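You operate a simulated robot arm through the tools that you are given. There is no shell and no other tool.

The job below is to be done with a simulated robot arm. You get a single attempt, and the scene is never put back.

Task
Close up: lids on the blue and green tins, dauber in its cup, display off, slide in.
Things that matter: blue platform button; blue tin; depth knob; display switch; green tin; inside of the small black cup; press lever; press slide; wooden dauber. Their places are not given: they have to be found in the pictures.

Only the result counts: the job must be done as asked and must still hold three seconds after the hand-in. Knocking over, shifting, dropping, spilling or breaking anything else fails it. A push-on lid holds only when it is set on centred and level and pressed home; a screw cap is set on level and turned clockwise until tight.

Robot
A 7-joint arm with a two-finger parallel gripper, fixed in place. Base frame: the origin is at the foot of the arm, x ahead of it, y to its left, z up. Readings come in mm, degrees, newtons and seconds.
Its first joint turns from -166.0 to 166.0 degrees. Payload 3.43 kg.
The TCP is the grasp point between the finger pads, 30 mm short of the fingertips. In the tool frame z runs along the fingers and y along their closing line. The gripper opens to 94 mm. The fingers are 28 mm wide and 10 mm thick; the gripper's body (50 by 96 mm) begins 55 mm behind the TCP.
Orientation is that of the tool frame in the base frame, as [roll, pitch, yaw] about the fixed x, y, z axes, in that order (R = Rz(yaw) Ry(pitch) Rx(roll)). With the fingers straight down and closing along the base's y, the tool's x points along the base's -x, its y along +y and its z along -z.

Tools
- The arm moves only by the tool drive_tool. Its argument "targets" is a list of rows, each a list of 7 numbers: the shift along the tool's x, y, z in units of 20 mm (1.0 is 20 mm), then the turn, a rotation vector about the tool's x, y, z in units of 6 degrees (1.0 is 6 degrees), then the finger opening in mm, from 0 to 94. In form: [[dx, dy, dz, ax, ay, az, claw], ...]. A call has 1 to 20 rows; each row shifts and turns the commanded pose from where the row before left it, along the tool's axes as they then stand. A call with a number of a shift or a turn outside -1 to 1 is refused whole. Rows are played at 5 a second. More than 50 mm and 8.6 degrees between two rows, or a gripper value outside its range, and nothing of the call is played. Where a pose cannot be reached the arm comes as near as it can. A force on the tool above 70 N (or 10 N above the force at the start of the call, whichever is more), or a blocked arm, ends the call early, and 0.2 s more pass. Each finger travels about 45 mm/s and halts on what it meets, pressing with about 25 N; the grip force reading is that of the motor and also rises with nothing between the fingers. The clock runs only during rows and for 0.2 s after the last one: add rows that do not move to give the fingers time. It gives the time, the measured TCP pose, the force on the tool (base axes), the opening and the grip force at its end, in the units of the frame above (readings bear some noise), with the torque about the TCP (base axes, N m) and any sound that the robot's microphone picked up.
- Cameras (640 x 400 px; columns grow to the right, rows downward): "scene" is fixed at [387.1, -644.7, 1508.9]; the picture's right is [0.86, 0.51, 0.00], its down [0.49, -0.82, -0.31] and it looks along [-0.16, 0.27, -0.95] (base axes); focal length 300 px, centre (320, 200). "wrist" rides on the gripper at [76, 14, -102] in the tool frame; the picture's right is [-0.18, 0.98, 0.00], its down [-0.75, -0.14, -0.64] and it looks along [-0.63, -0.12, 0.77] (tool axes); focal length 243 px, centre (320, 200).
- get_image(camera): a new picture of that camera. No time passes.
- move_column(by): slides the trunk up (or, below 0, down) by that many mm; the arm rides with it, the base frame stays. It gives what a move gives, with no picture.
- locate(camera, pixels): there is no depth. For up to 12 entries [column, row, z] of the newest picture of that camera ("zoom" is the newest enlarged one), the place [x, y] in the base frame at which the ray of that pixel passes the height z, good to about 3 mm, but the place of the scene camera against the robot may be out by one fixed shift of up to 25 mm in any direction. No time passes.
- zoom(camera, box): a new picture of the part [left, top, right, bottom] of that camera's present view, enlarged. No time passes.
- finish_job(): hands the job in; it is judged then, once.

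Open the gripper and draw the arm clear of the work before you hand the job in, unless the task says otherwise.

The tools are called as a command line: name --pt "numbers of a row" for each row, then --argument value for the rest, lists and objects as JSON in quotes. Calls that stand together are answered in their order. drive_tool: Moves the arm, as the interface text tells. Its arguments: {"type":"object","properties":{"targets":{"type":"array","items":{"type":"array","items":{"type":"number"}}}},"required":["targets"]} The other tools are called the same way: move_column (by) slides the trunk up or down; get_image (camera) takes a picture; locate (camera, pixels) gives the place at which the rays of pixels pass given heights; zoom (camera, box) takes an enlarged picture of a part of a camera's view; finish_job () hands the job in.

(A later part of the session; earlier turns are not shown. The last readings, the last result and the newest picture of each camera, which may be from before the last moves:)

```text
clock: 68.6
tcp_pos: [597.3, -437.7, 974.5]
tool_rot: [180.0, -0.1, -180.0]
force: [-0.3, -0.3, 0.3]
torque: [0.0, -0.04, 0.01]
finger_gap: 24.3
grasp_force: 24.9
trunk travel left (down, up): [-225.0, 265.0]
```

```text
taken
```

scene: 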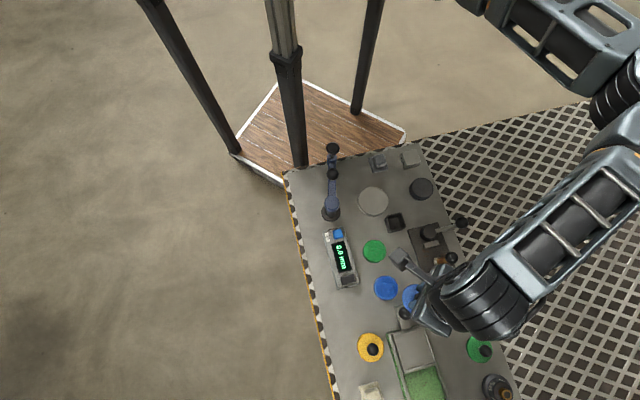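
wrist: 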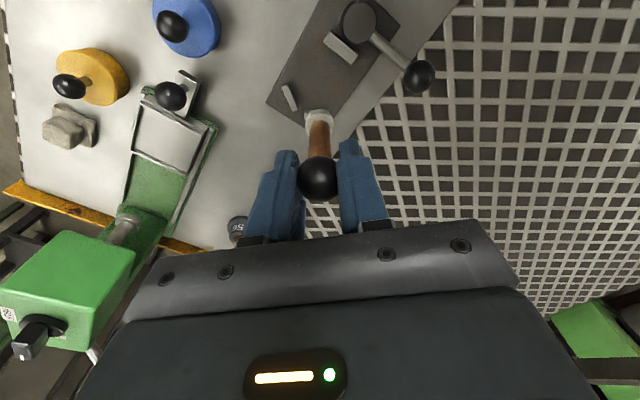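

The dauber hangs straight. I carry it to a hover near (505,-412) so that the cup shows above it in the picture.

drive_tool --pt "0.92 0.26 0 0 0 0 0" --pt "0.92 0.26 0 0 0 0 0" --pt "0.92 0.26 0 0 0 0 0" --pt "0.92 0.26 0 0 0 0 0" --pt "0.92 0.26 0 0 0 0 0" --pt "0 0 0 0 0 0 0"

get_image --camera "wrist"

zoom --camera "wrist" --box '[250, 0, 390, 140]'

zoom --camera "scene" --box '[370, 200, 420, 245]'

```text
clock: 70.0
tcp_pos: [506.0, -411.5, 974.3]
tool_rot: [-179.9, 0.0, 179.9]
force: [0.5, -0.3, -0.8]
torque: [0.02, 0.01, -0.01]
finger_gap: 24.3
grasp_force: 25.4
trunk travel left (down, up): [-225.0, 265.0]
```

```text
taken
```

wrist: 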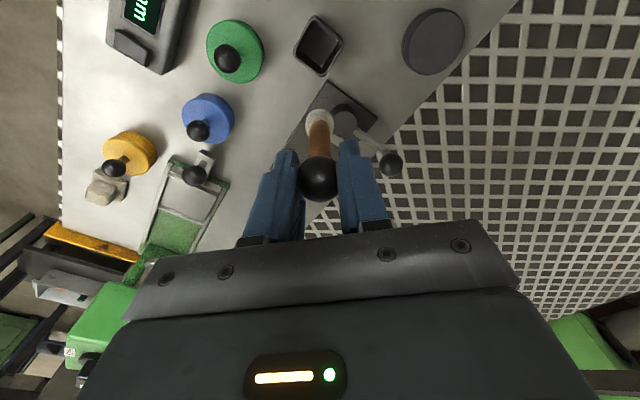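

```text
2.86 times, centred on (320, 70) of wrist
```

zoom: 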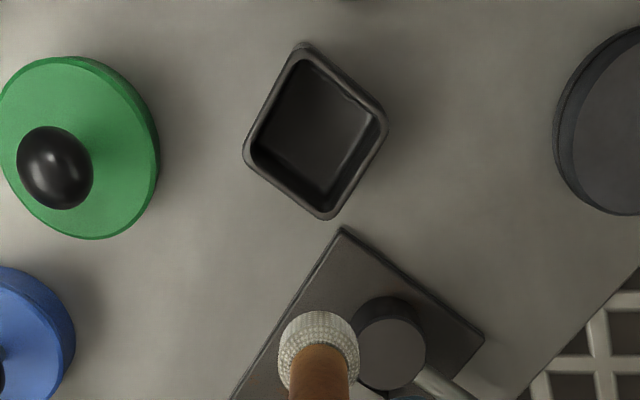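

```text
8.89 times, centred on (395, 222) of scene
```

zoom: 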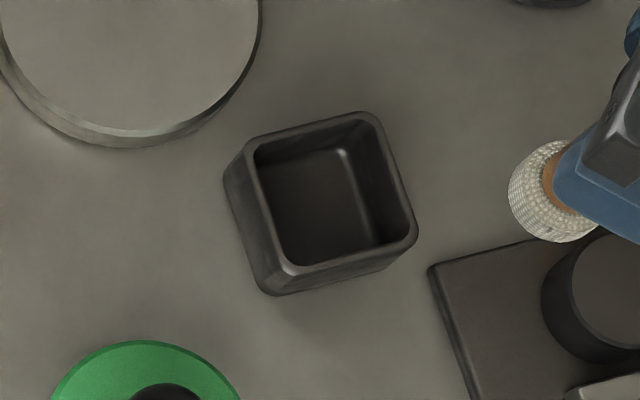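

The cup's rim centre is at px (318.5,48), giving a target near (467,-405.5); felt about 23 mm, cup inside about 29 mm. I move above it and lower until the felt is just above the rim.

drive_tool --pt "0.98 0.15 0 0 0 0 0" --pt "0.98 0.15 0 0 0 0 0" --pt "0 0 0.8 0 0 0 0" --pt "0 0 0.8 0 0 0 0" --pt "0 0 0.8 0 0 0 0" --pt "0 0 0.6 0 0 0 0" --pt "0 0 0 0 0 0 0"

zoom --camera "wrist" --box '[240, 60, 400, 200]'

zoom --camera "scene" --box '[370, 200, 420, 245]'

```text
clock: 71.6
tcp_pos: [466.0, -407.0, 914.4]
tool_rot: [179.9, 0.0, -180.0]
force: [0.1, 0.4, -1.0]
torque: [-0.02, -0.01, 0.02]
finger_gap: 24.3
grasp_force: 25.1
trunk travel left (down, up): [-225.0, 265.0]
```

```text
2.86 times, centred on (320, 130) of wrist
```

zoom: 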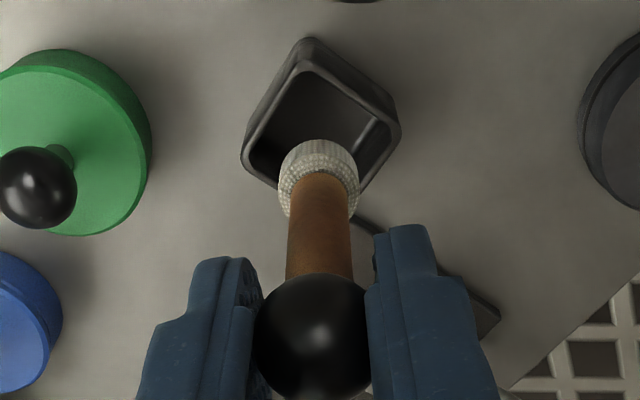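

```text
8.89 times, centred on (395, 222) of scene
```

zoom: 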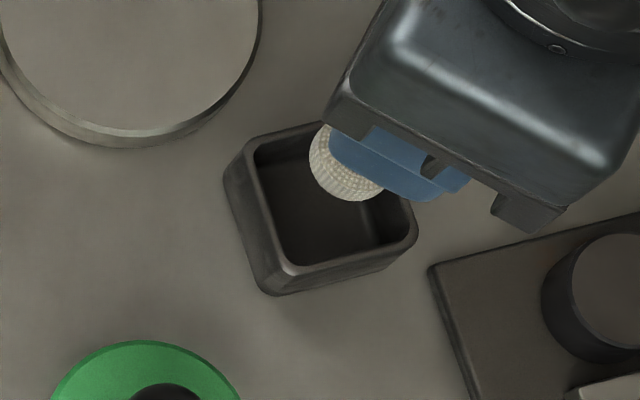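

In the wrist view the felt (col 319.7) sits over the cup's diagonal (centre col 320.4); the scene view is partly hidden. I lower 12 mm more to judge with the felt just above the rim.

drive_tool --pt "0 0 0.3 0 0 0 0" --pt "0 0 0.3 0 0 0 0" --pt "0 0 0 0 0 0 0"

zoom --camera "wrist" --box '[270, 70, 370, 150]'

zoom --camera "scene" --box '[380, 207, 415, 237]'

```text
clock: 72.4
tcp_pos: [465.4, -406.0, 903.8]
tool_rot: [-180.0, -0.1, 180.0]
force: [-0.2, 1.4, 0.2]
torque: [0.0, 0.0, -0.04]
finger_gap: 24.3
grasp_force: 25.6
trunk travel left (down, up): [-225.0, 265.0]
```

```text
5.00 times, centred on (320, 110) of wrist
```

zoom: 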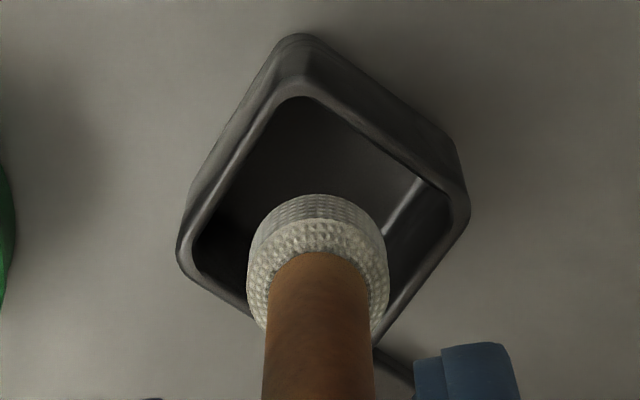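

```text
13.33 times, centred on (398, 222) of scene
```

zoom: 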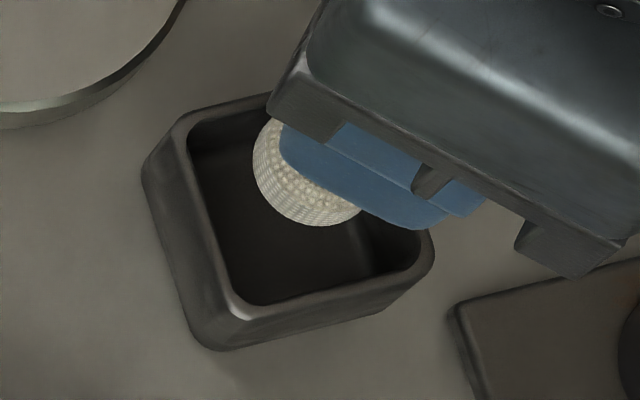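

The cup is about 1–1.5 mm to +y of the felt; in x the two views bracket zero. I shift +1.5 mm in y and lower 14 mm gently into the mouth of the cup.

drive_tool --pt "0 0.075 0 0 0 0 0" --pt "0 0 0.25 0 0 0 0" --pt "0 0 0.25 0 0 0 0" --pt "0 0 0.2 0 0 0 0" --pt "0 0 0 0 0 0 0"

zoom --camera "wrist" --box '[270, 70, 370, 150]'

zoom --camera "scene" --box '[380, 207, 415, 237]'

```text
clock: 73.6
tcp_pos: [466.8, -404.6, 889.9]
tool_rot: [-179.9, 0.0, 180.0]
force: [0.8, -0.2, -0.2]
torque: [0.04, -0.01, 0.01]
finger_gap: 24.6
grasp_force: 25.2
trunk travel left (down, up): [-225.0, 265.0]
```

```text
5.00 times, centred on (320, 110) of wrist
```

zoom: 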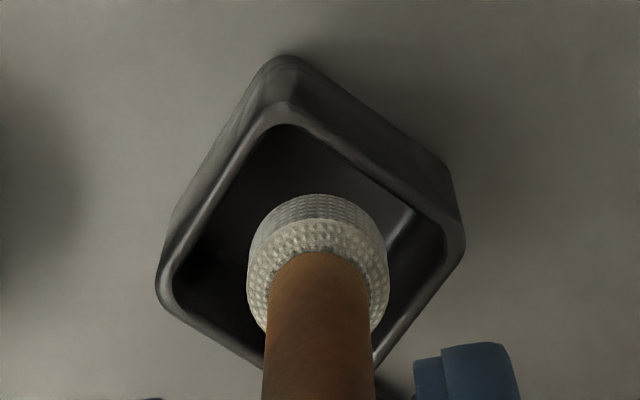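

```text
13.33 times, centred on (398, 222) of scene
```

zoom: 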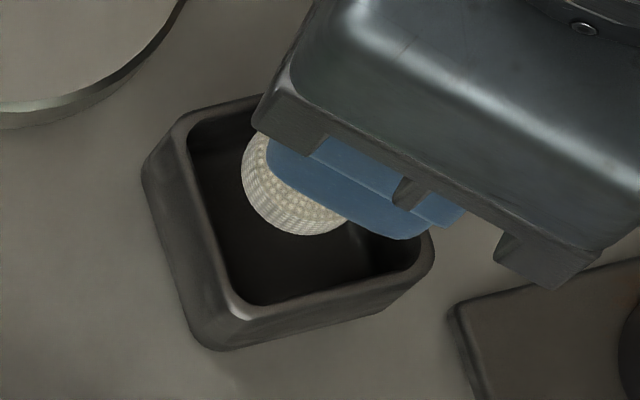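

The felt is at the rim level, centred within about 1 mm by both views, with no contact force. I continue down 12 mm.

drive_tool --pt "0 -0.02 0.2 0 0 0 0" --pt "0 0 0.2 0 0 0 0" --pt "0 0 0.2 0 0 0 0" --pt "0 0 0 0 0 0 0"

zoom --camera "wrist" --box '[270, 70, 370, 150]'

zoom --camera "scene" --box '[380, 207, 415, 237]'

```text
clock: 74.6
tcp_pos: [466.1, -404.3, 875.6]
tool_rot: [-179.9, 0.0, 180.0]
force: [0.7, -0.5, -0.2]
torque: [0.01, 0.02, -0.01]
finger_gap: 24.4
grasp_force: 24.4
trunk travel left (down, up): [-225.0, 265.0]
```

```text
5.00 times, centred on (320, 110) of wrist
```

zoom: 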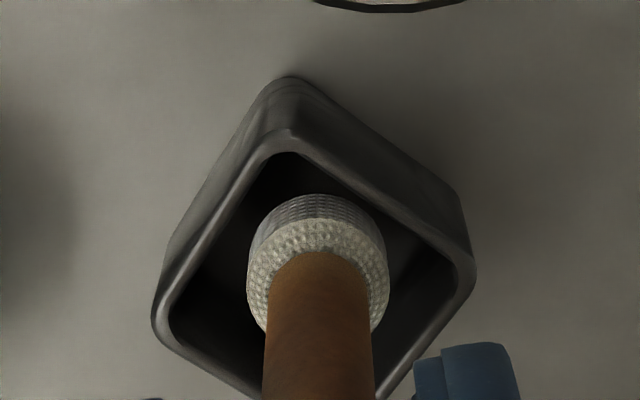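

```text
13.33 times, centred on (398, 222) of scene
```

zoom: 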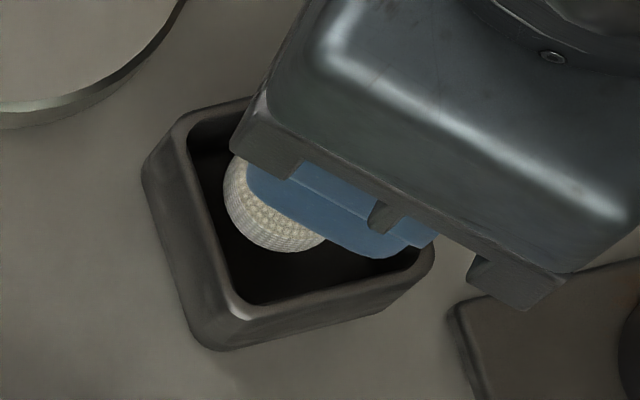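

The felt is inside the cup with no contact. I lower further in small steps until the floor is felt.

drive_tool --pt "-0.03 0 0.2 0 0 0 0" --pt "0 0 0.1 0 0 0 0" --pt "0 0 0.1 0 0 0 0" --pt "0 0 0 0 0 0 0"

```text
clock: 75.6
tcp_pos: [467.1, -404.1, 868.5]
tool_rot: [-179.9, 0.0, -180.0]
force: [-0.3, -0.6, -0.8]
torque: [0.0, 0.04, -0.01]
finger_gap: 24.4
grasp_force: 24.9
trunk travel left (down, up): [-225.0, 265.0]
```

Still no contact at 868.5; I go on in 1–2 mm steps.

drive_tool --pt "0 0 0.1 0 0 0 0" --pt "0 0 0.05 0 0 0 0" --pt "0 0 0.05 0 0 0 0" --pt "0 0 0 0 0 0 0"

zoom --camera "wrist" --box '[270, 70, 370, 150]'

```text
clock: 76.6
tcp_pos: [465.8, -405.9, 864.6]
tool_rot: [-180.0, 0.0, 179.9]
force: [-0.6, 0.4, -1.5]
torque: [-0.04, 0.01, -0.02]
finger_gap: 24.7
grasp_force: 24.9
trunk travel left (down, up): [-225.0, 265.0]
```

```text
5.00 times, centred on (320, 110) of wrist
```

zoom: 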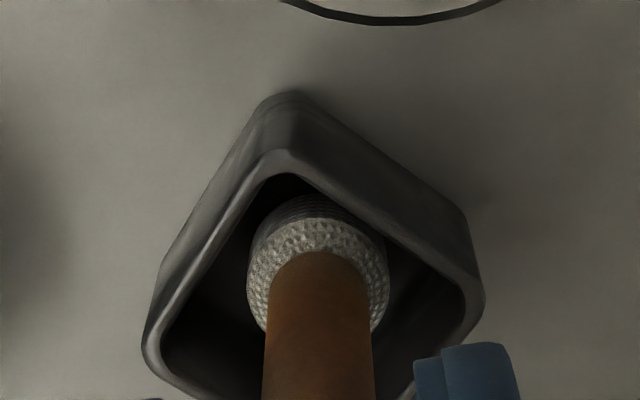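

Still free. I continue with 1 mm steps.

drive_tool --pt "0 0 0.05 0 0 0 0" --pt "0 0 0.05 0 0 0 0" --pt "0 0 0.05 0 0 0 0" --pt "0 0 0 0 0 0 0"

```text
clock: 77.6
tcp_pos: [466.4, -406.2, 861.3]
tool_rot: [180.0, -0.1, -180.0]
force: [1.5, -0.3, 7.4]
torque: [0.02, -0.13, -0.01]
finger_gap: 24.8
grasp_force: 24.9
trunk travel left (down, up): [-225.0, 265.0]
```

Floor contact (7.4 N) at 861. I relax slightly, open slowly, then rise straight up.

drive_tool --pt "0 0 -0.025 0 0 0 0" --pt "0 0 0 0 0 0 28" --pt "0 0 0 0 0 0 36" --pt "0 0 0 0 0 0 46" --pt "0 0 0 0 0 0 50" --pt "0 0 -0.4 0 0 0 50" --pt "0 0 -0.8 0 0 0 50" --pt "0 0 -0.9 0 0 0 50" --pt "0 0 -0.9 0 0 0 50" --pt "0 0 -0.9 0 0 0 50"

get_image --camera "wrist"

zoom --camera "scene" --box '[370, 200, 420, 245]'

```text
clock: 79.8
tcp_pos: [467.9, -405.7, 940.9]
tool_rot: [179.9, 0.1, -180.0]
force: [-0.1, 1.2, -0.1]
torque: [0.03, 0.02, 0.0]
finger_gap: 50.2
grasp_force: 0.0
trunk travel left (down, up): [-225.0, 265.0]
```

```text
taken
```

wrist: 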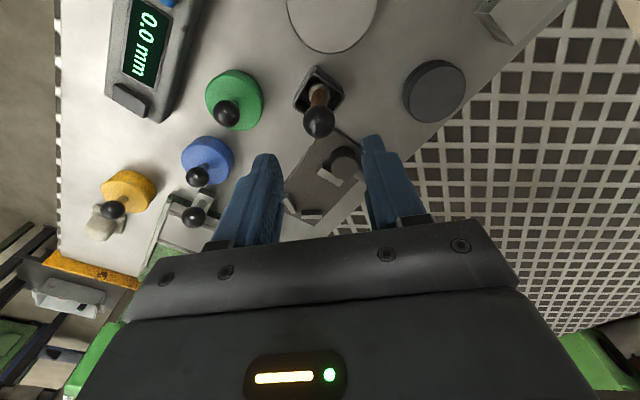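

```text
8.89 times, centred on (395, 222) of scene
```

zoom: 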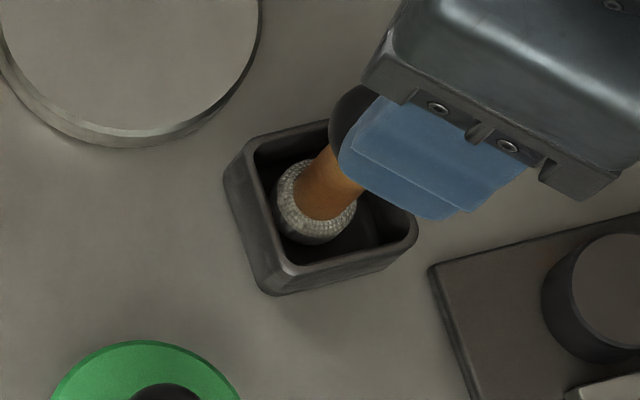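

The dauber stands inside the cup. Next is the slide: its ball handle is near (571,-584,818) and the track runs along about (0.72,-0.69). I move above the handle and turn the tool so that the fingers will straddle the ball across the track.

drive_tool --pt "-0.515 -0.89 0 0 0 0 60" --pt "-0.515 -0.89 0 0 0 0 60" --pt "-0.515 -0.89 0 0 0 0 60" --pt "-0.515 -0.89 0 0 0 0 60" --pt "-0.515 -0.89 0 0 0 0 60" --pt "-0.515 -0.89 0 0 0 0 60" --pt "-0.515 -0.89 0 0 0 0 60" --pt "-0.515 -0.89 0 0 0 0 60" --pt "-0.515 -0.89 0 0 0 0 60" --pt "-0.515 -0.89 0 0 0 0 60" --pt "0 0 0 0 0 0.917 60" --pt "0 0 0 0 0 0.917 60" --pt "0 0 0 0 0 0.917 60" --pt "0 0 0 0 0 0.917 60" --pt "0 0 0 0 0 0.917 60" --pt "0 0 0 0 0 0.917 60" --pt "0 0 0 0 0 0.917 60" --pt "0 0 0 0 0 0.917 60" --pt "0 0 0 0 0 0 60"

get_image --camera "wrist"

zoom --camera "wrist" --box '[220, 40, 420, 200]'

get_image --camera "scene"

```text
clock: 83.8
tcp_pos: [569.9, -581.4, 939.7]
tool_rot: [-180.0, 0.0, 135.9]
force: [0.8, 0.0, 0.5]
torque: [0.0, 0.0, 0.0]
finger_gap: 60.1
grasp_force: 0.2
trunk travel left (down, up): [-225.0, 265.0]
```

```text
taken
```

wrist: 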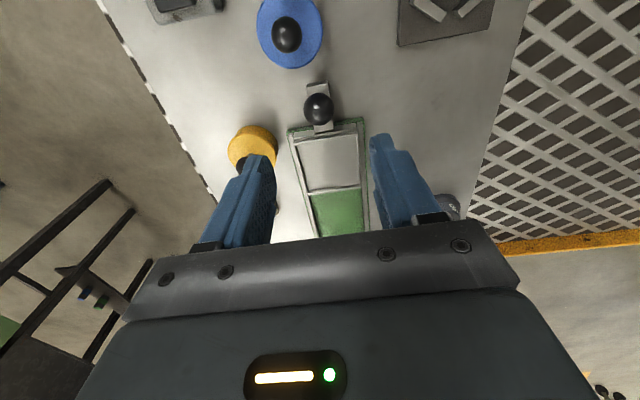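

```text
2.50 times, centred on (320, 120) of wrist
```

zoom: 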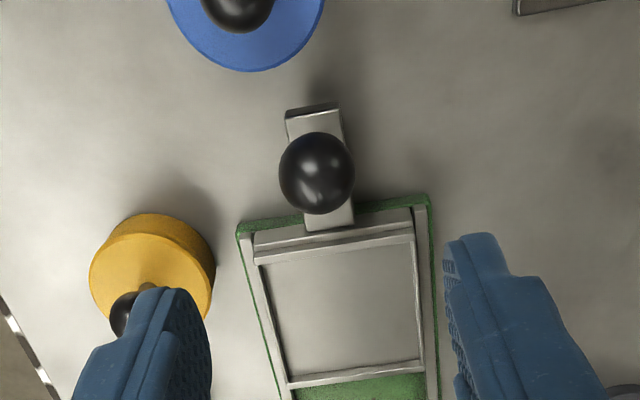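

```text
taken
```

scene: 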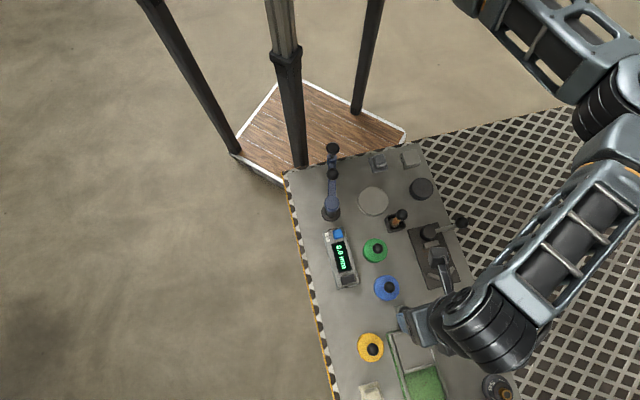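

The ball handle is at (318.8,109), right below the TCP, and the track runs at about -45°. I tilt the tool 18° so that the wrist will lean away from the press head, and descend partway.

drive_tool --pt "0 0 0 0 -1 0 60" --pt "0 0 0 0 -1 0 60" --pt "0 0 0 0 -1 0 60" --pt "0.275 -0.016 0.775 0 0 0 60" --pt "0.275 -0.016 0.775 0 0 0 60" --pt "0.275 -0.016 0.775 0 0 0 60" --pt "0.275 -0.016 0.775 0 0 0 60" --pt "0 0 0 0 0 0 60"

get_image --camera "wrist"

zoom --camera "wrist" --box '[220, 80, 420, 220]'

```text
clock: 85.6
tcp_pos: [567.7, -582.7, 874.3]
tool_rot: [-179.9, 18.0, 135.9]
force: [0.5, -1.7, 0.0]
torque: [0.03, 0.0, 0.04]
finger_gap: 60.1
grasp_force: 0.1
trunk travel left (down, up): [-225.0, 265.0]
```

```text
taken
```

wrist: 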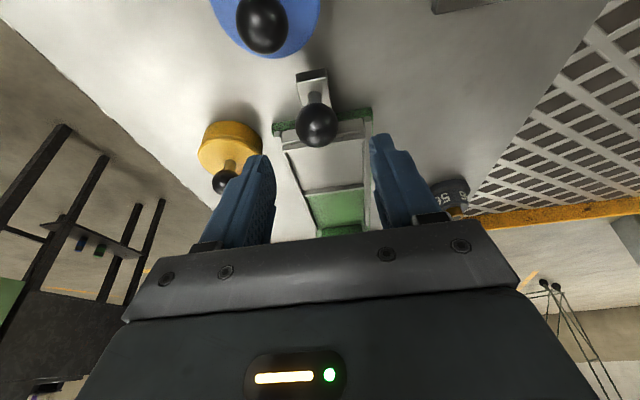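

```text
2.86 times, centred on (320, 150) of wrist
```

zoom: 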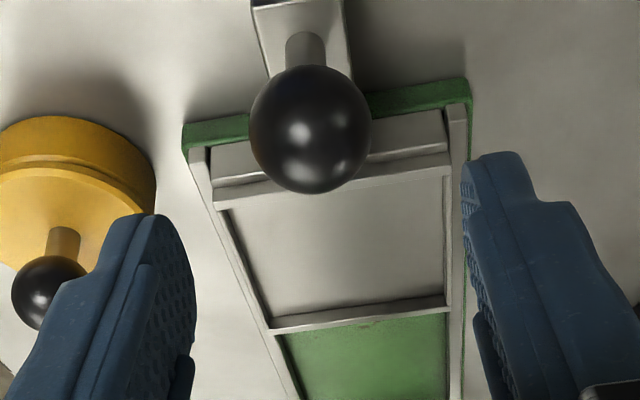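

The tilt reads 18°. The ball is at (316.5,125.5), which solves to about (15,0,44) in tool axes. I move down over it so that it lies between the pads, still open.

drive_tool --pt "0.36 0 0.85 0 0 0 60" --pt "0.36 0 0.85 0 0 0 60" --pt "0 0 0 0 0 0 60"

zoom --camera "wrist" --box '[220, 80, 420, 230]'

zoom --camera "scene" --box '[370, 280, 450, 350]'

```text
clock: 86.4
tcp_pos: [565.5, -580.6, 838.5]
tool_rot: [180.0, 18.0, 135.9]
force: [0.3, 0.1, 0.5]
torque: [0.01, 0.02, -0.02]
finger_gap: 59.9
grasp_force: 0.0
trunk travel left (down, up): [-225.0, 265.0]
```

```text
2.67 times, centred on (320, 155) of wrist
```

zoom: 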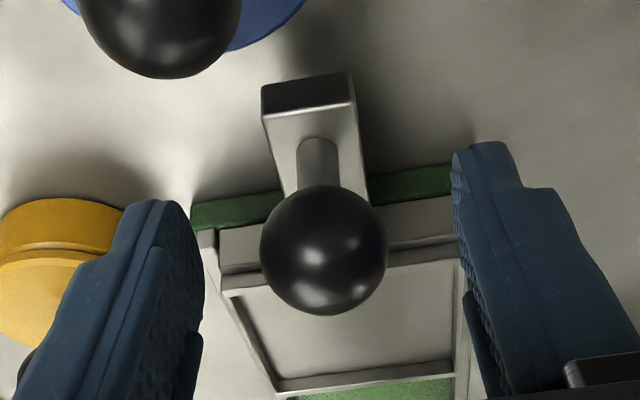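

```text
5.71 times, centred on (410, 315) of scene
```

zoom: 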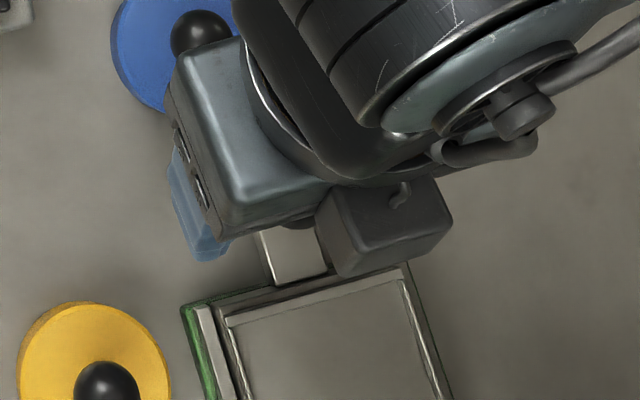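

The ball now sits at about (0,0,14) in tool axes, centred between the fingers. I go 3 mm deeper and close on it.

drive_tool --pt "0 0 0.15 0 0 0 60" --pt "0 0 0 0 0 0 0" --pt "0 0 0 0 0 0 0" --pt "0 0 0 0 0 0 0" --pt "0 0 0 0 0 0 0" --pt "0 0 0 0 0 0 0"

zoom --camera "wrist" --box '[220, 80, 420, 230]'

```text
clock: 87.8
tcp_pos: [566.3, -581.0, 835.3]
tool_rot: [179.9, 18.0, 136.1]
force: [3.8, 4.9, -0.7]
torque: [0.08, 0.0, 0.03]
finger_gap: 27.3
grasp_force: 45.1
trunk travel left (down, up): [-225.0, 265.0]
```

```text
2.67 times, centred on (320, 155) of wrist
```

zoom: 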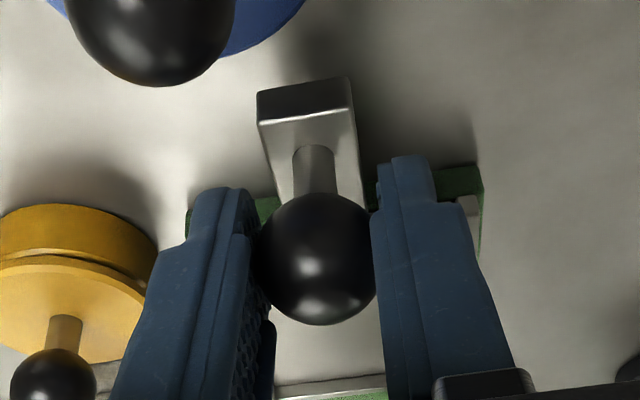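

The handle's ball is gripped (27.3 mm). I push the slide in along the track by a first 20 mm and check the forces.

drive_tool --pt "-0.238 0 0.077 0 0 0 0" --pt "-0.238 0 0.077 0 0 0 0" --pt "-0.238 0 0.077 0 0 0 0" --pt "-0.238 0 0.077 0 0 0 0" --pt "0 0 0 0 0 0 0"

zoom --camera "wrist" --box '[220, 80, 420, 230]'

```text
clock: 89.0
tcp_pos: [580.7, -594.5, 834.8]
tool_rot: [-180.0, 17.9, 136.0]
force: [1.4, 2.6, -3.3]
torque: [0.22, 0.12, 0.02]
finger_gap: 27.3
grasp_force: 45.1
trunk travel left (down, up): [-225.0, 265.0]
```

```text
2.67 times, centred on (320, 155) of wrist
```

zoom: 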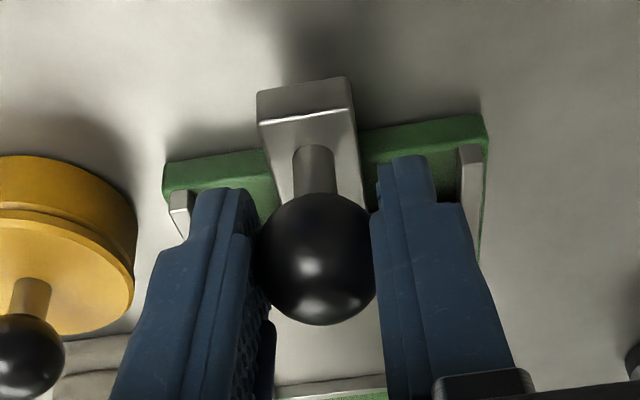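

The slide follows with little force. I push on another 40 mm.

drive_tool --pt "-0.238 0 0.077 0 0 0 0" --pt "-0.238 0 0.077 0 0 0 0" --pt "-0.238 0 0.077 0 0 0 0" --pt "-0.238 0 0.077 0 0 0 0" --pt "-0.238 0 0.077 0 0 0 0" --pt "-0.238 0 0.077 0 0 0 0" --pt "-0.238 0 0.077 0 0 0 0" --pt "-0.238 0 0.077 0 0 0 0" --pt "0 0 0 0 0 0 0"

get_image --camera "wrist"

get_image --camera "scene"

```text
clock: 91.0
tcp_pos: [609.8, -622.8, 834.3]
tool_rot: [180.0, 18.0, 136.1]
force: [-1.0, 0.7, -12.4]
torque: [-0.22, -0.27, -0.05]
finger_gap: 27.4
grasp_force: 45.0
trunk travel left (down, up): [-225.0, 265.0]
```

```text
taken
```

wrist: 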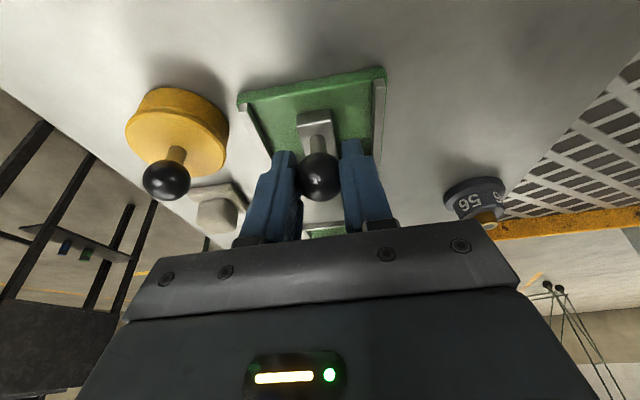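

```text
taken
```

scene: 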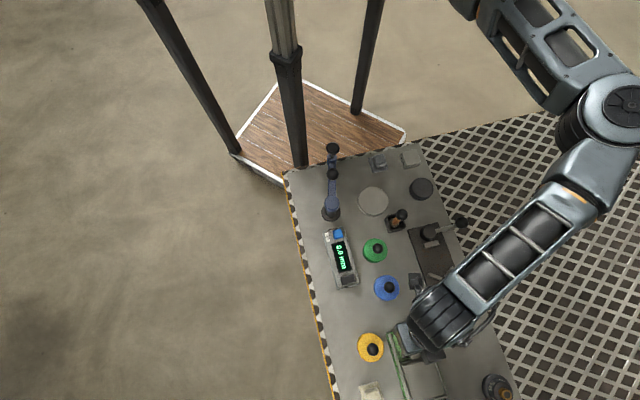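

The slide has moved 60 mm; the -12 N in z shows that I pull up a little, so I lower the path by about 1 mm and push 25 mm further.

drive_tool --pt "-0.222 0 0.125 0 0 0 0" --pt "-0.238 0 0.077 0 0 0 0" --pt "-0.238 0 0.077 0 0 0 0" --pt "-0.238 0 0.077 0 0 0 0" --pt "-0.238 0 0.077 0 0 0 0" --pt "0 0 0 0 0 0 0"

get_image --camera "wrist"

zoom --camera "scene" --box '[360, 280, 500, 400]'

```text
clock: 92.4
tcp_pos: [627.1, -640.6, 835.5]
tool_rot: [180.0, 18.0, 136.0]
force: [-3.4, -2.6, -2.4]
torque: [-0.31, -0.24, -0.04]
finger_gap: 27.5
grasp_force: 44.8
trunk travel left (down, up): [-225.0, 265.0]
```

```text
taken
```

wrist: 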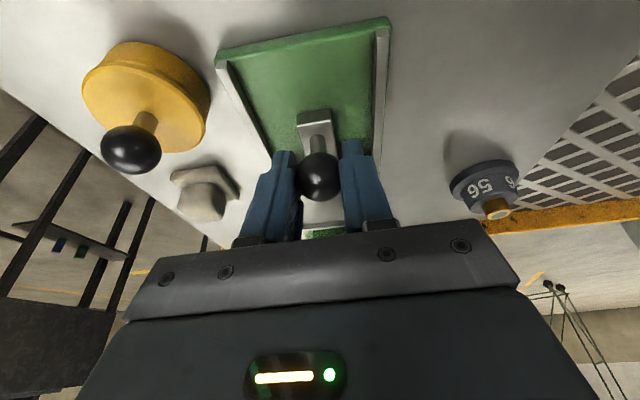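

```text
3.33 times, centred on (430, 340) of scene
```

zoom: 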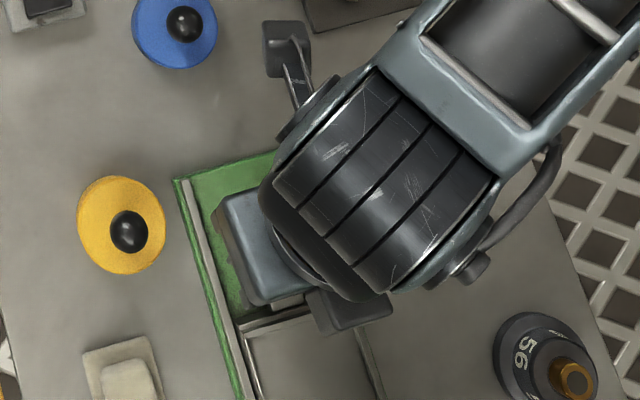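

The slide is 85 mm in, and by projection the wrist stays about 30 mm clear of the press head. I push on in small steps, checking for the end stop.

drive_tool --pt "-0.19 0 0.062 0 0 0 0" --pt "-0.19 0 0.062 0 0 0 0" --pt "-0.19 0 0.062 0 0 0 0" --pt "0 0 0 0 0 0 0"

get_image --camera "wrist"

```text
clock: 93.4
tcp_pos: [635.2, -649.2, 834.5]
tool_rot: [-179.9, 18.0, 135.9]
force: [-8.2, -6.9, -1.3]
torque: [-0.18, -0.1, -0.07]
finger_gap: 27.6
grasp_force: 44.6
trunk travel left (down, up): [-225.0, 265.0]
```

```text
taken
```

wrist: 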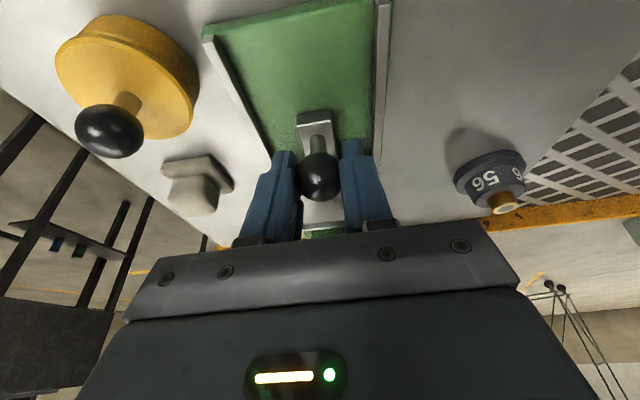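

The 10 N side load points along -tool-y, so the track veers slightly that way. I correct 1 mm and push another 12 mm.

drive_tool --pt "0 -0.05 0 0 0 0 0" --pt "-0.19 -0.008 0.062 0 0 0 0" --pt "-0.19 -0.008 0.062 0 0 0 0" --pt "-0.19 -0.008 0.062 0 0 0 0" --pt "0 0 0 0 0 0 0"

get_image --camera "wrist"

zoom --camera "scene" --box '[360, 280, 500, 400]'

```text
clock: 94.6
tcp_pos: [643.9, -658.3, 835.0]
tool_rot: [-180.0, 18.0, 136.2]
force: [-4.5, -3.9, 0.0]
torque: [0.09, 0.12, 0.05]
finger_gap: 27.1
grasp_force: 45.4
trunk travel left (down, up): [-225.0, 265.0]
```

```text
taken
```

wrist: 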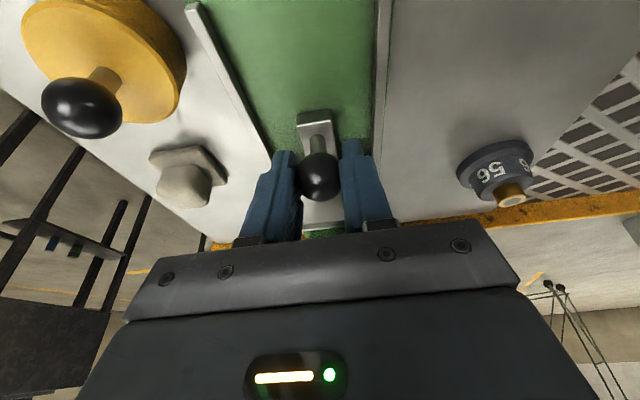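

```text
3.33 times, centred on (430, 340) of scene
```

zoom: 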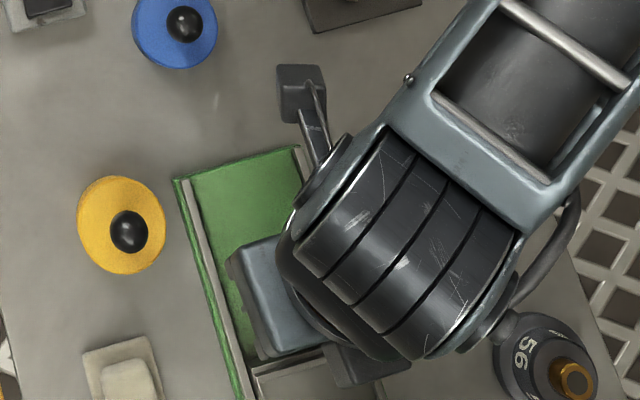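

Travel is about 110 mm with little resistance. I continue another 8 mm in fine steps to find the stop.

drive_tool --pt "-0.095 -0.03 0.031 0 0 0 0" --pt "-0.095 -0.004 0.031 0 0 0 0" --pt "-0.095 -0.004 0.031 0 0 0 0" --pt "-0.095 -0.004 0.031 0 0 0 0" --pt "0 0 0 0 0 0 0"

get_image --camera "wrist"

```text
clock: 95.8
tcp_pos: [649.0, -662.1, 833.4]
tool_rot: [179.9, 17.8, 136.1]
force: [-16.2, 34.5, -1.9]
torque: [-0.04, 0.1, 0.04]
finger_gap: 27.5
grasp_force: 44.5
trunk travel left (down, up): [-225.0, 265.0]
```

```text
taken
```

wrist: 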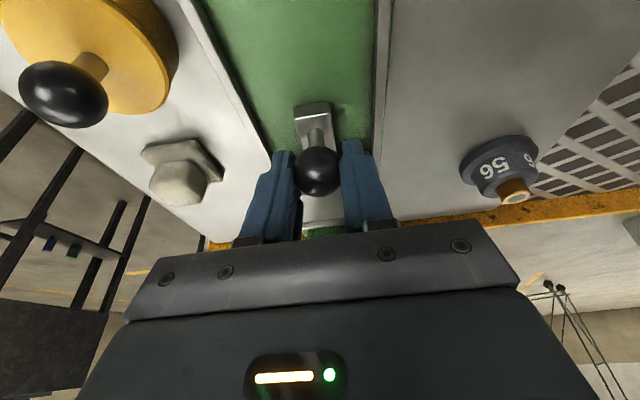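

A clear end stop: about 36 N against the push direction at 115 mm of travel. I open the fingers and withdraw along the tool axis.

drive_tool --pt "0.05 0 -0.016 0 0 0 0" --pt "0 0 0 0 0 0 36" --pt "0 0 0 0 0 0 50" --pt "0 0 0 0 0 0 60" --pt "0 0 0 0 0 0 60" --pt "0 0 -0.8 0 0 0 60" --pt "0 0 -0.9 0 0 0 60" --pt "0 0 -0.9 0 0 0 60" --pt "0 0 -0.9 0 0 0 60" --pt "0 0 -0.9 0 0 0 60" --pt "0 0 -0.9 0 0 0 60"

get_image --camera "wrist"

get_image --camera "scene"

```text
clock: 98.2
tcp_pos: [625.5, -640.2, 935.9]
tool_rot: [-180.0, 18.0, 136.0]
force: [0.0, 0.0, -0.1]
torque: [-0.04, 0.03, -0.02]
finger_gap: 60.2
grasp_force: 0.0
trunk travel left (down, up): [-225.0, 265.0]
```

```text
taken
```

wrist: 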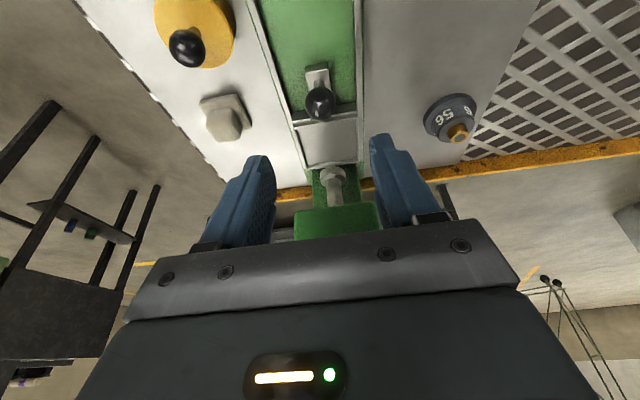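

```text
taken
```

scene: 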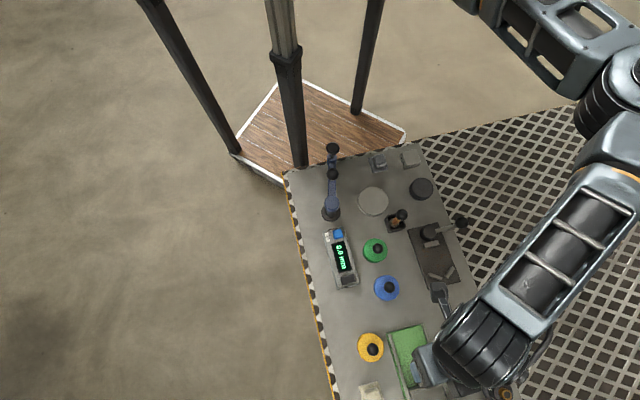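

The slide is now at the press end. I zoom in to check how it sits under the head.

zoom --camera "wrist" --box '[250, 50, 410, 220]'

```text
2.35 times, centred on (330, 135) of wrist
```

zoom: 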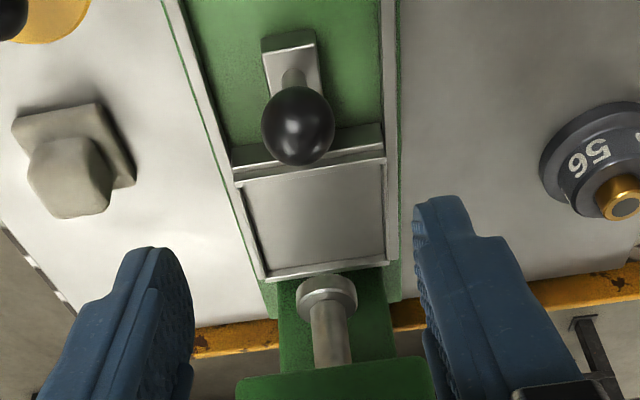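

The tray is at the end of its rails under the plunger. I straighten the tool (tilt and yaw back) and rise a little.

drive_tool --pt "0 0 -0.5 0 1 0 60" --pt "0 0 -0.5 0 1 0 40" --pt "0 0 -0.5 0 1 0 20" --pt "0 0 0 0 0 -0.917 0" --pt "0 0 0 0 0 -0.917 0" --pt "0 0 0 0 0 -0.917 0" --pt "0 0 0 0 0 -0.917 0" --pt "0 0 0 0 0 -0.917 0" --pt "0 0 0 0 0 -0.917 0" --pt "0 0 0 0 0 -0.917 0" --pt "0 0 0 0 0 -0.917 0"

get_image --camera "wrist"

```text
clock: 100.6
tcp_pos: [619.9, -636.3, 965.2]
tool_rot: [180.0, 0.0, -179.9]
force: [-0.1, 0.6, 0.5]
torque: [0.0, 0.01, 0.03]
finger_gap: 0.0
grasp_force: 24.5
trunk travel left (down, up): [-225.0, 265.0]
```

```text
taken
```

wrist: 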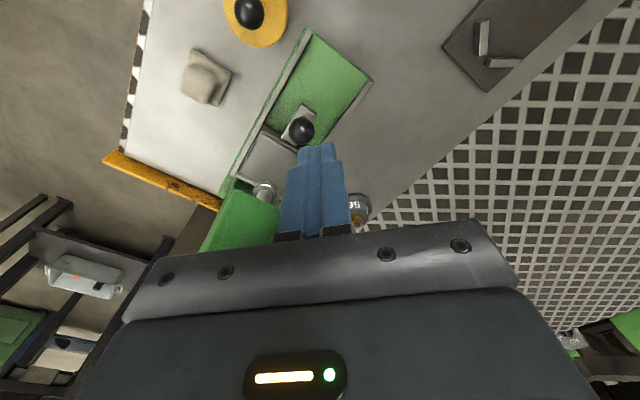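

The tool is upright again at yaw 180. I move over the meter, to about (445,-590,925), with the fingers closed.

drive_tool --pt "0.875 0.23 0 0 0 0 0" --pt "0.875 0.23 0 0 0 0 0" --pt "0.875 0.23 0 0 0 0 0" --pt "0.875 0.23 0 0 0 0 0" --pt "0.875 0.23 0 0 0 0 0" --pt "0.875 0.23 0.4 0 0 0 0" --pt "0.875 0.23 0.4 0 0 0 0" --pt "0.875 0.23 0.4 0 0 0 0" --pt "0.875 0.23 0.4 0 0 0 0" --pt "0.875 0.23 0.4 0 0 0 0" --pt "0 0 0 0 0 0 0"

get_image --camera "wrist"

zoom --camera "wrist" --box '[240, 60, 400, 180]'

```text
clock: 103.0
tcp_pos: [444.9, -591.0, 924.3]
tool_rot: [180.0, 0.1, -180.0]
force: [1.1, -0.1, -0.9]
torque: [-0.03, 0.03, -0.04]
finger_gap: 0.0
grasp_force: 25.4
trunk travel left (down, up): [-225.0, 265.0]
```

```text
taken
```

wrist: 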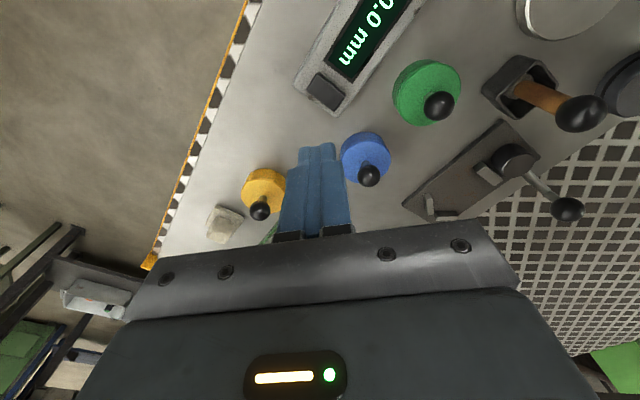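

```text
3.33 times, centred on (320, 120) of wrist
```

zoom: 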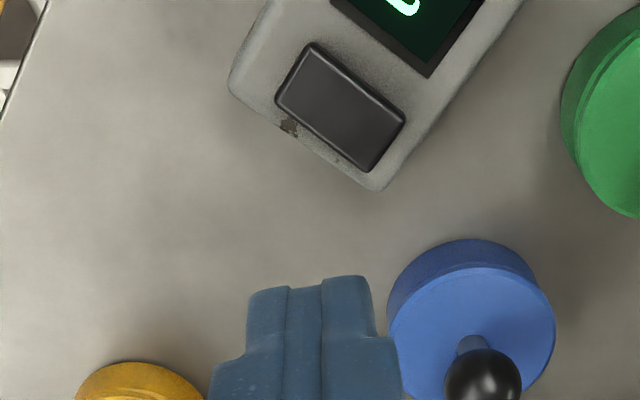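

The black switch cap is at about (326.6,92.4). I zoom in closer to see whether it is a rocker.

zoom --camera "wrist" --box '[295, 60, 365, 125]'

zoom --camera "scene" --box '[325, 225, 365, 295]'

locate --camera "wrist" --pixels '[[326.6, 92.4, 795], [326.6, 92.4, 800], [326.6, 92.4, 795], [326.6, 92.4, 800]]'

```text
6.15 times, centred on (330, 92) of wrist
```

zoom: 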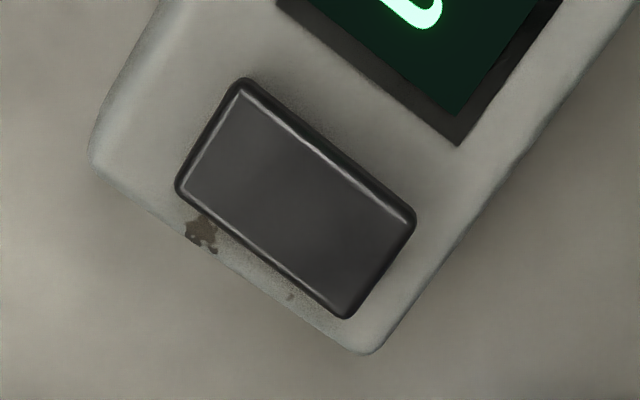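

```text
5.71 times, centred on (345, 260) of scene
```

zoom: 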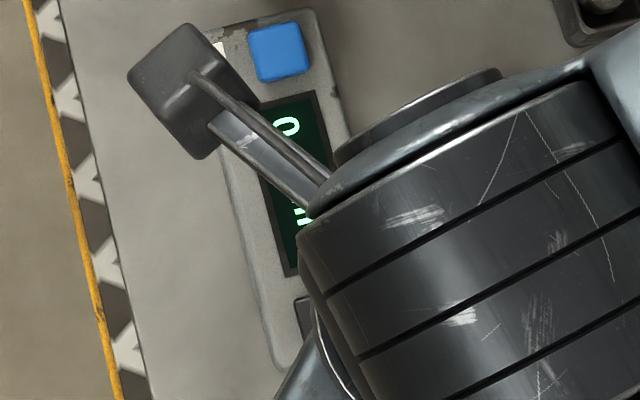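

```text
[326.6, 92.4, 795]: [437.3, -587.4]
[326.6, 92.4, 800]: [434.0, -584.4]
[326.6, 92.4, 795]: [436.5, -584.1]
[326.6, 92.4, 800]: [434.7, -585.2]
```

The cap looks like a plain block about 33 x 19 mm at around (435,-584). I move above it and descend with closed fingers to TCP z ≈ 842.

drive_tool --pt "0.48 0.34 0.7 0 0 0 0" --pt "0 0 0.8 0 0 0 0" --pt "0 0 0.9 0 0 0 0" --pt "0 0 0.9 0 0 0 0" --pt "0 0 0.8 0 0 0 0" --pt "0 0 0 0 0 0 0"

get_image --camera "wrist"

zoom --camera "wrist" --box '[260, 80, 380, 180]'

```text
clock: 104.4
tcp_pos: [434.3, -584.0, 844.4]
tool_rot: [180.0, 0.0, 180.0]
force: [-0.1, 0.3, 0.4]
torque: [0.0, -0.01, -0.01]
finger_gap: 0.0
grasp_force: 24.8
trunk travel left (down, up): [-225.0, 265.0]
```

```text
taken
```

wrist: 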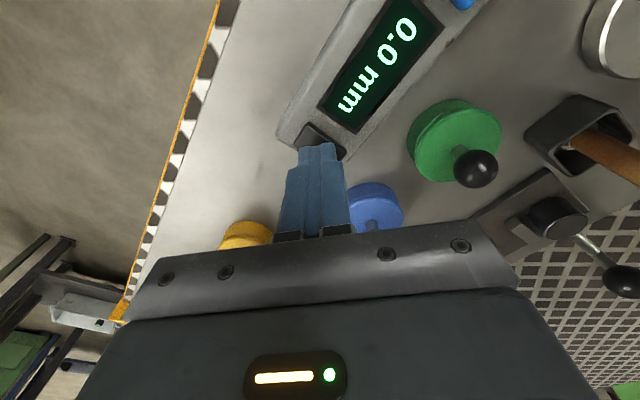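

```text
4.00 times, centred on (320, 130) of wrist
```

zoom: 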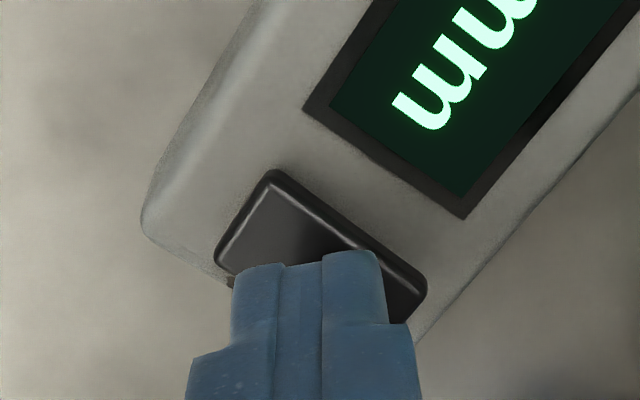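

The fingertips are over the cap and the display is in view. I lower 10 mm, then in small steps.

drive_tool --pt "0 0 0.25 0 0 0 0" --pt "0 0 0.15 0 0 0 0" --pt "0 0 0.1 0 0 0 0" --pt "0 0 0 0 0 0 0"

zoom --camera "wrist" --box '[260, 60, 420, 180]'

```text
clock: 105.4
tcp_pos: [435.5, -584.2, 836.0]
tool_rot: [-179.9, 0.1, -179.9]
force: [2.3, 9.8, 32.8]
torque: [0.43, -0.01, -0.15]
finger_gap: 0.0
grasp_force: 25.1
trunk travel left (down, up): [-225.0, 265.0]
```

```text
3.33 times, centred on (340, 120) of wrist
```

zoom: 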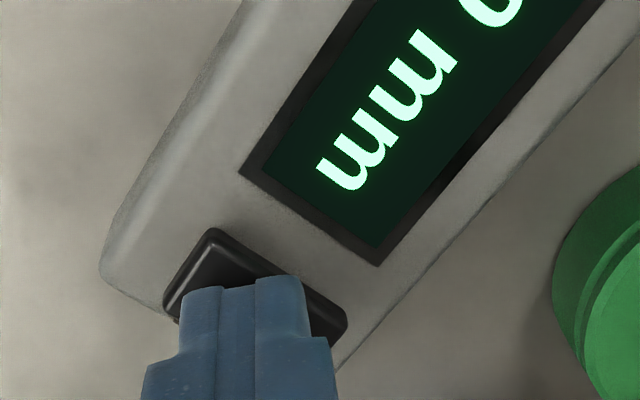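

33 N on the cap and the display is still lit, so it is not a simple centre push. I back off and look at the cap's tilt from the scene camera and from the wrist.

drive_tool --pt "0 0 -0.5 0 0 0 0" --pt "0 0 -0.9 0 0 0 0" --pt "0 0 -0.9 0 0 0 0" --pt "-0.9 0.5 -0.9 0 0 0 0" --pt "-0.9 0.9 -0.9 0 0 0 0" --pt "-0.9 0.9 -0.9 0 0 0 0" --pt "-0.9 0.9 -0.5 0 0 0 0" --pt "-0.9 0.9 0 0 0 0 0" --pt "-0.9 0.9 0 0 0 0 0"

zoom --camera "scene" --box '[325, 225, 365, 295]'

zoom --camera "scene" --box '[336, 268, 360, 292]'

get_image --camera "wrist"

```text
clock: 107.4
tcp_pos: [542.8, -483.3, 942.2]
tool_rot: [180.0, 0.0, -179.9]
force: [-0.7, -0.5, 1.1]
torque: [0.02, -0.03, 0.02]
finger_gap: 0.2
grasp_force: 25.2
trunk travel left (down, up): [-225.0, 265.0]
```

```text
5.71 times, centred on (345, 260) of scene
```

zoom: 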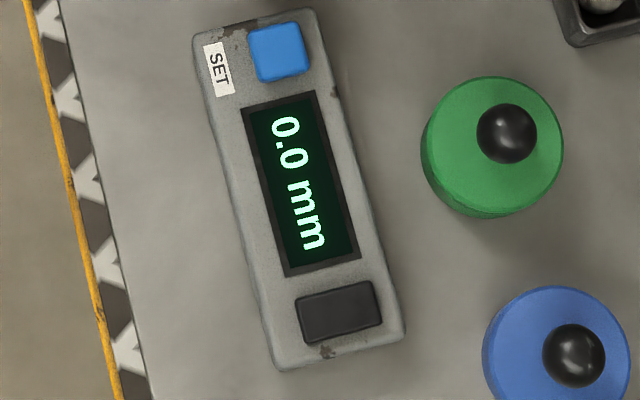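

```text
16.00 times, centred on (348, 280) of scene
```

zoom: 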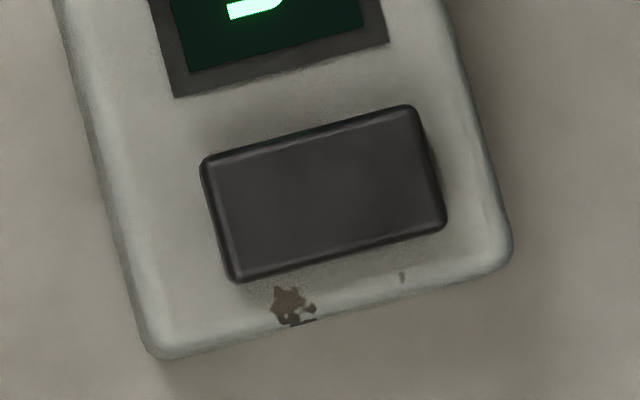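

```text
taken
```

wrist: 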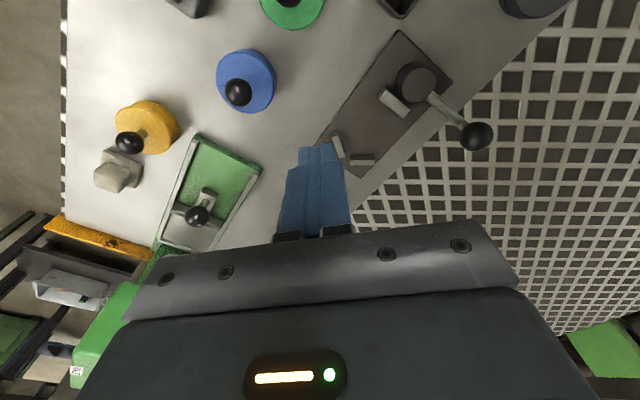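

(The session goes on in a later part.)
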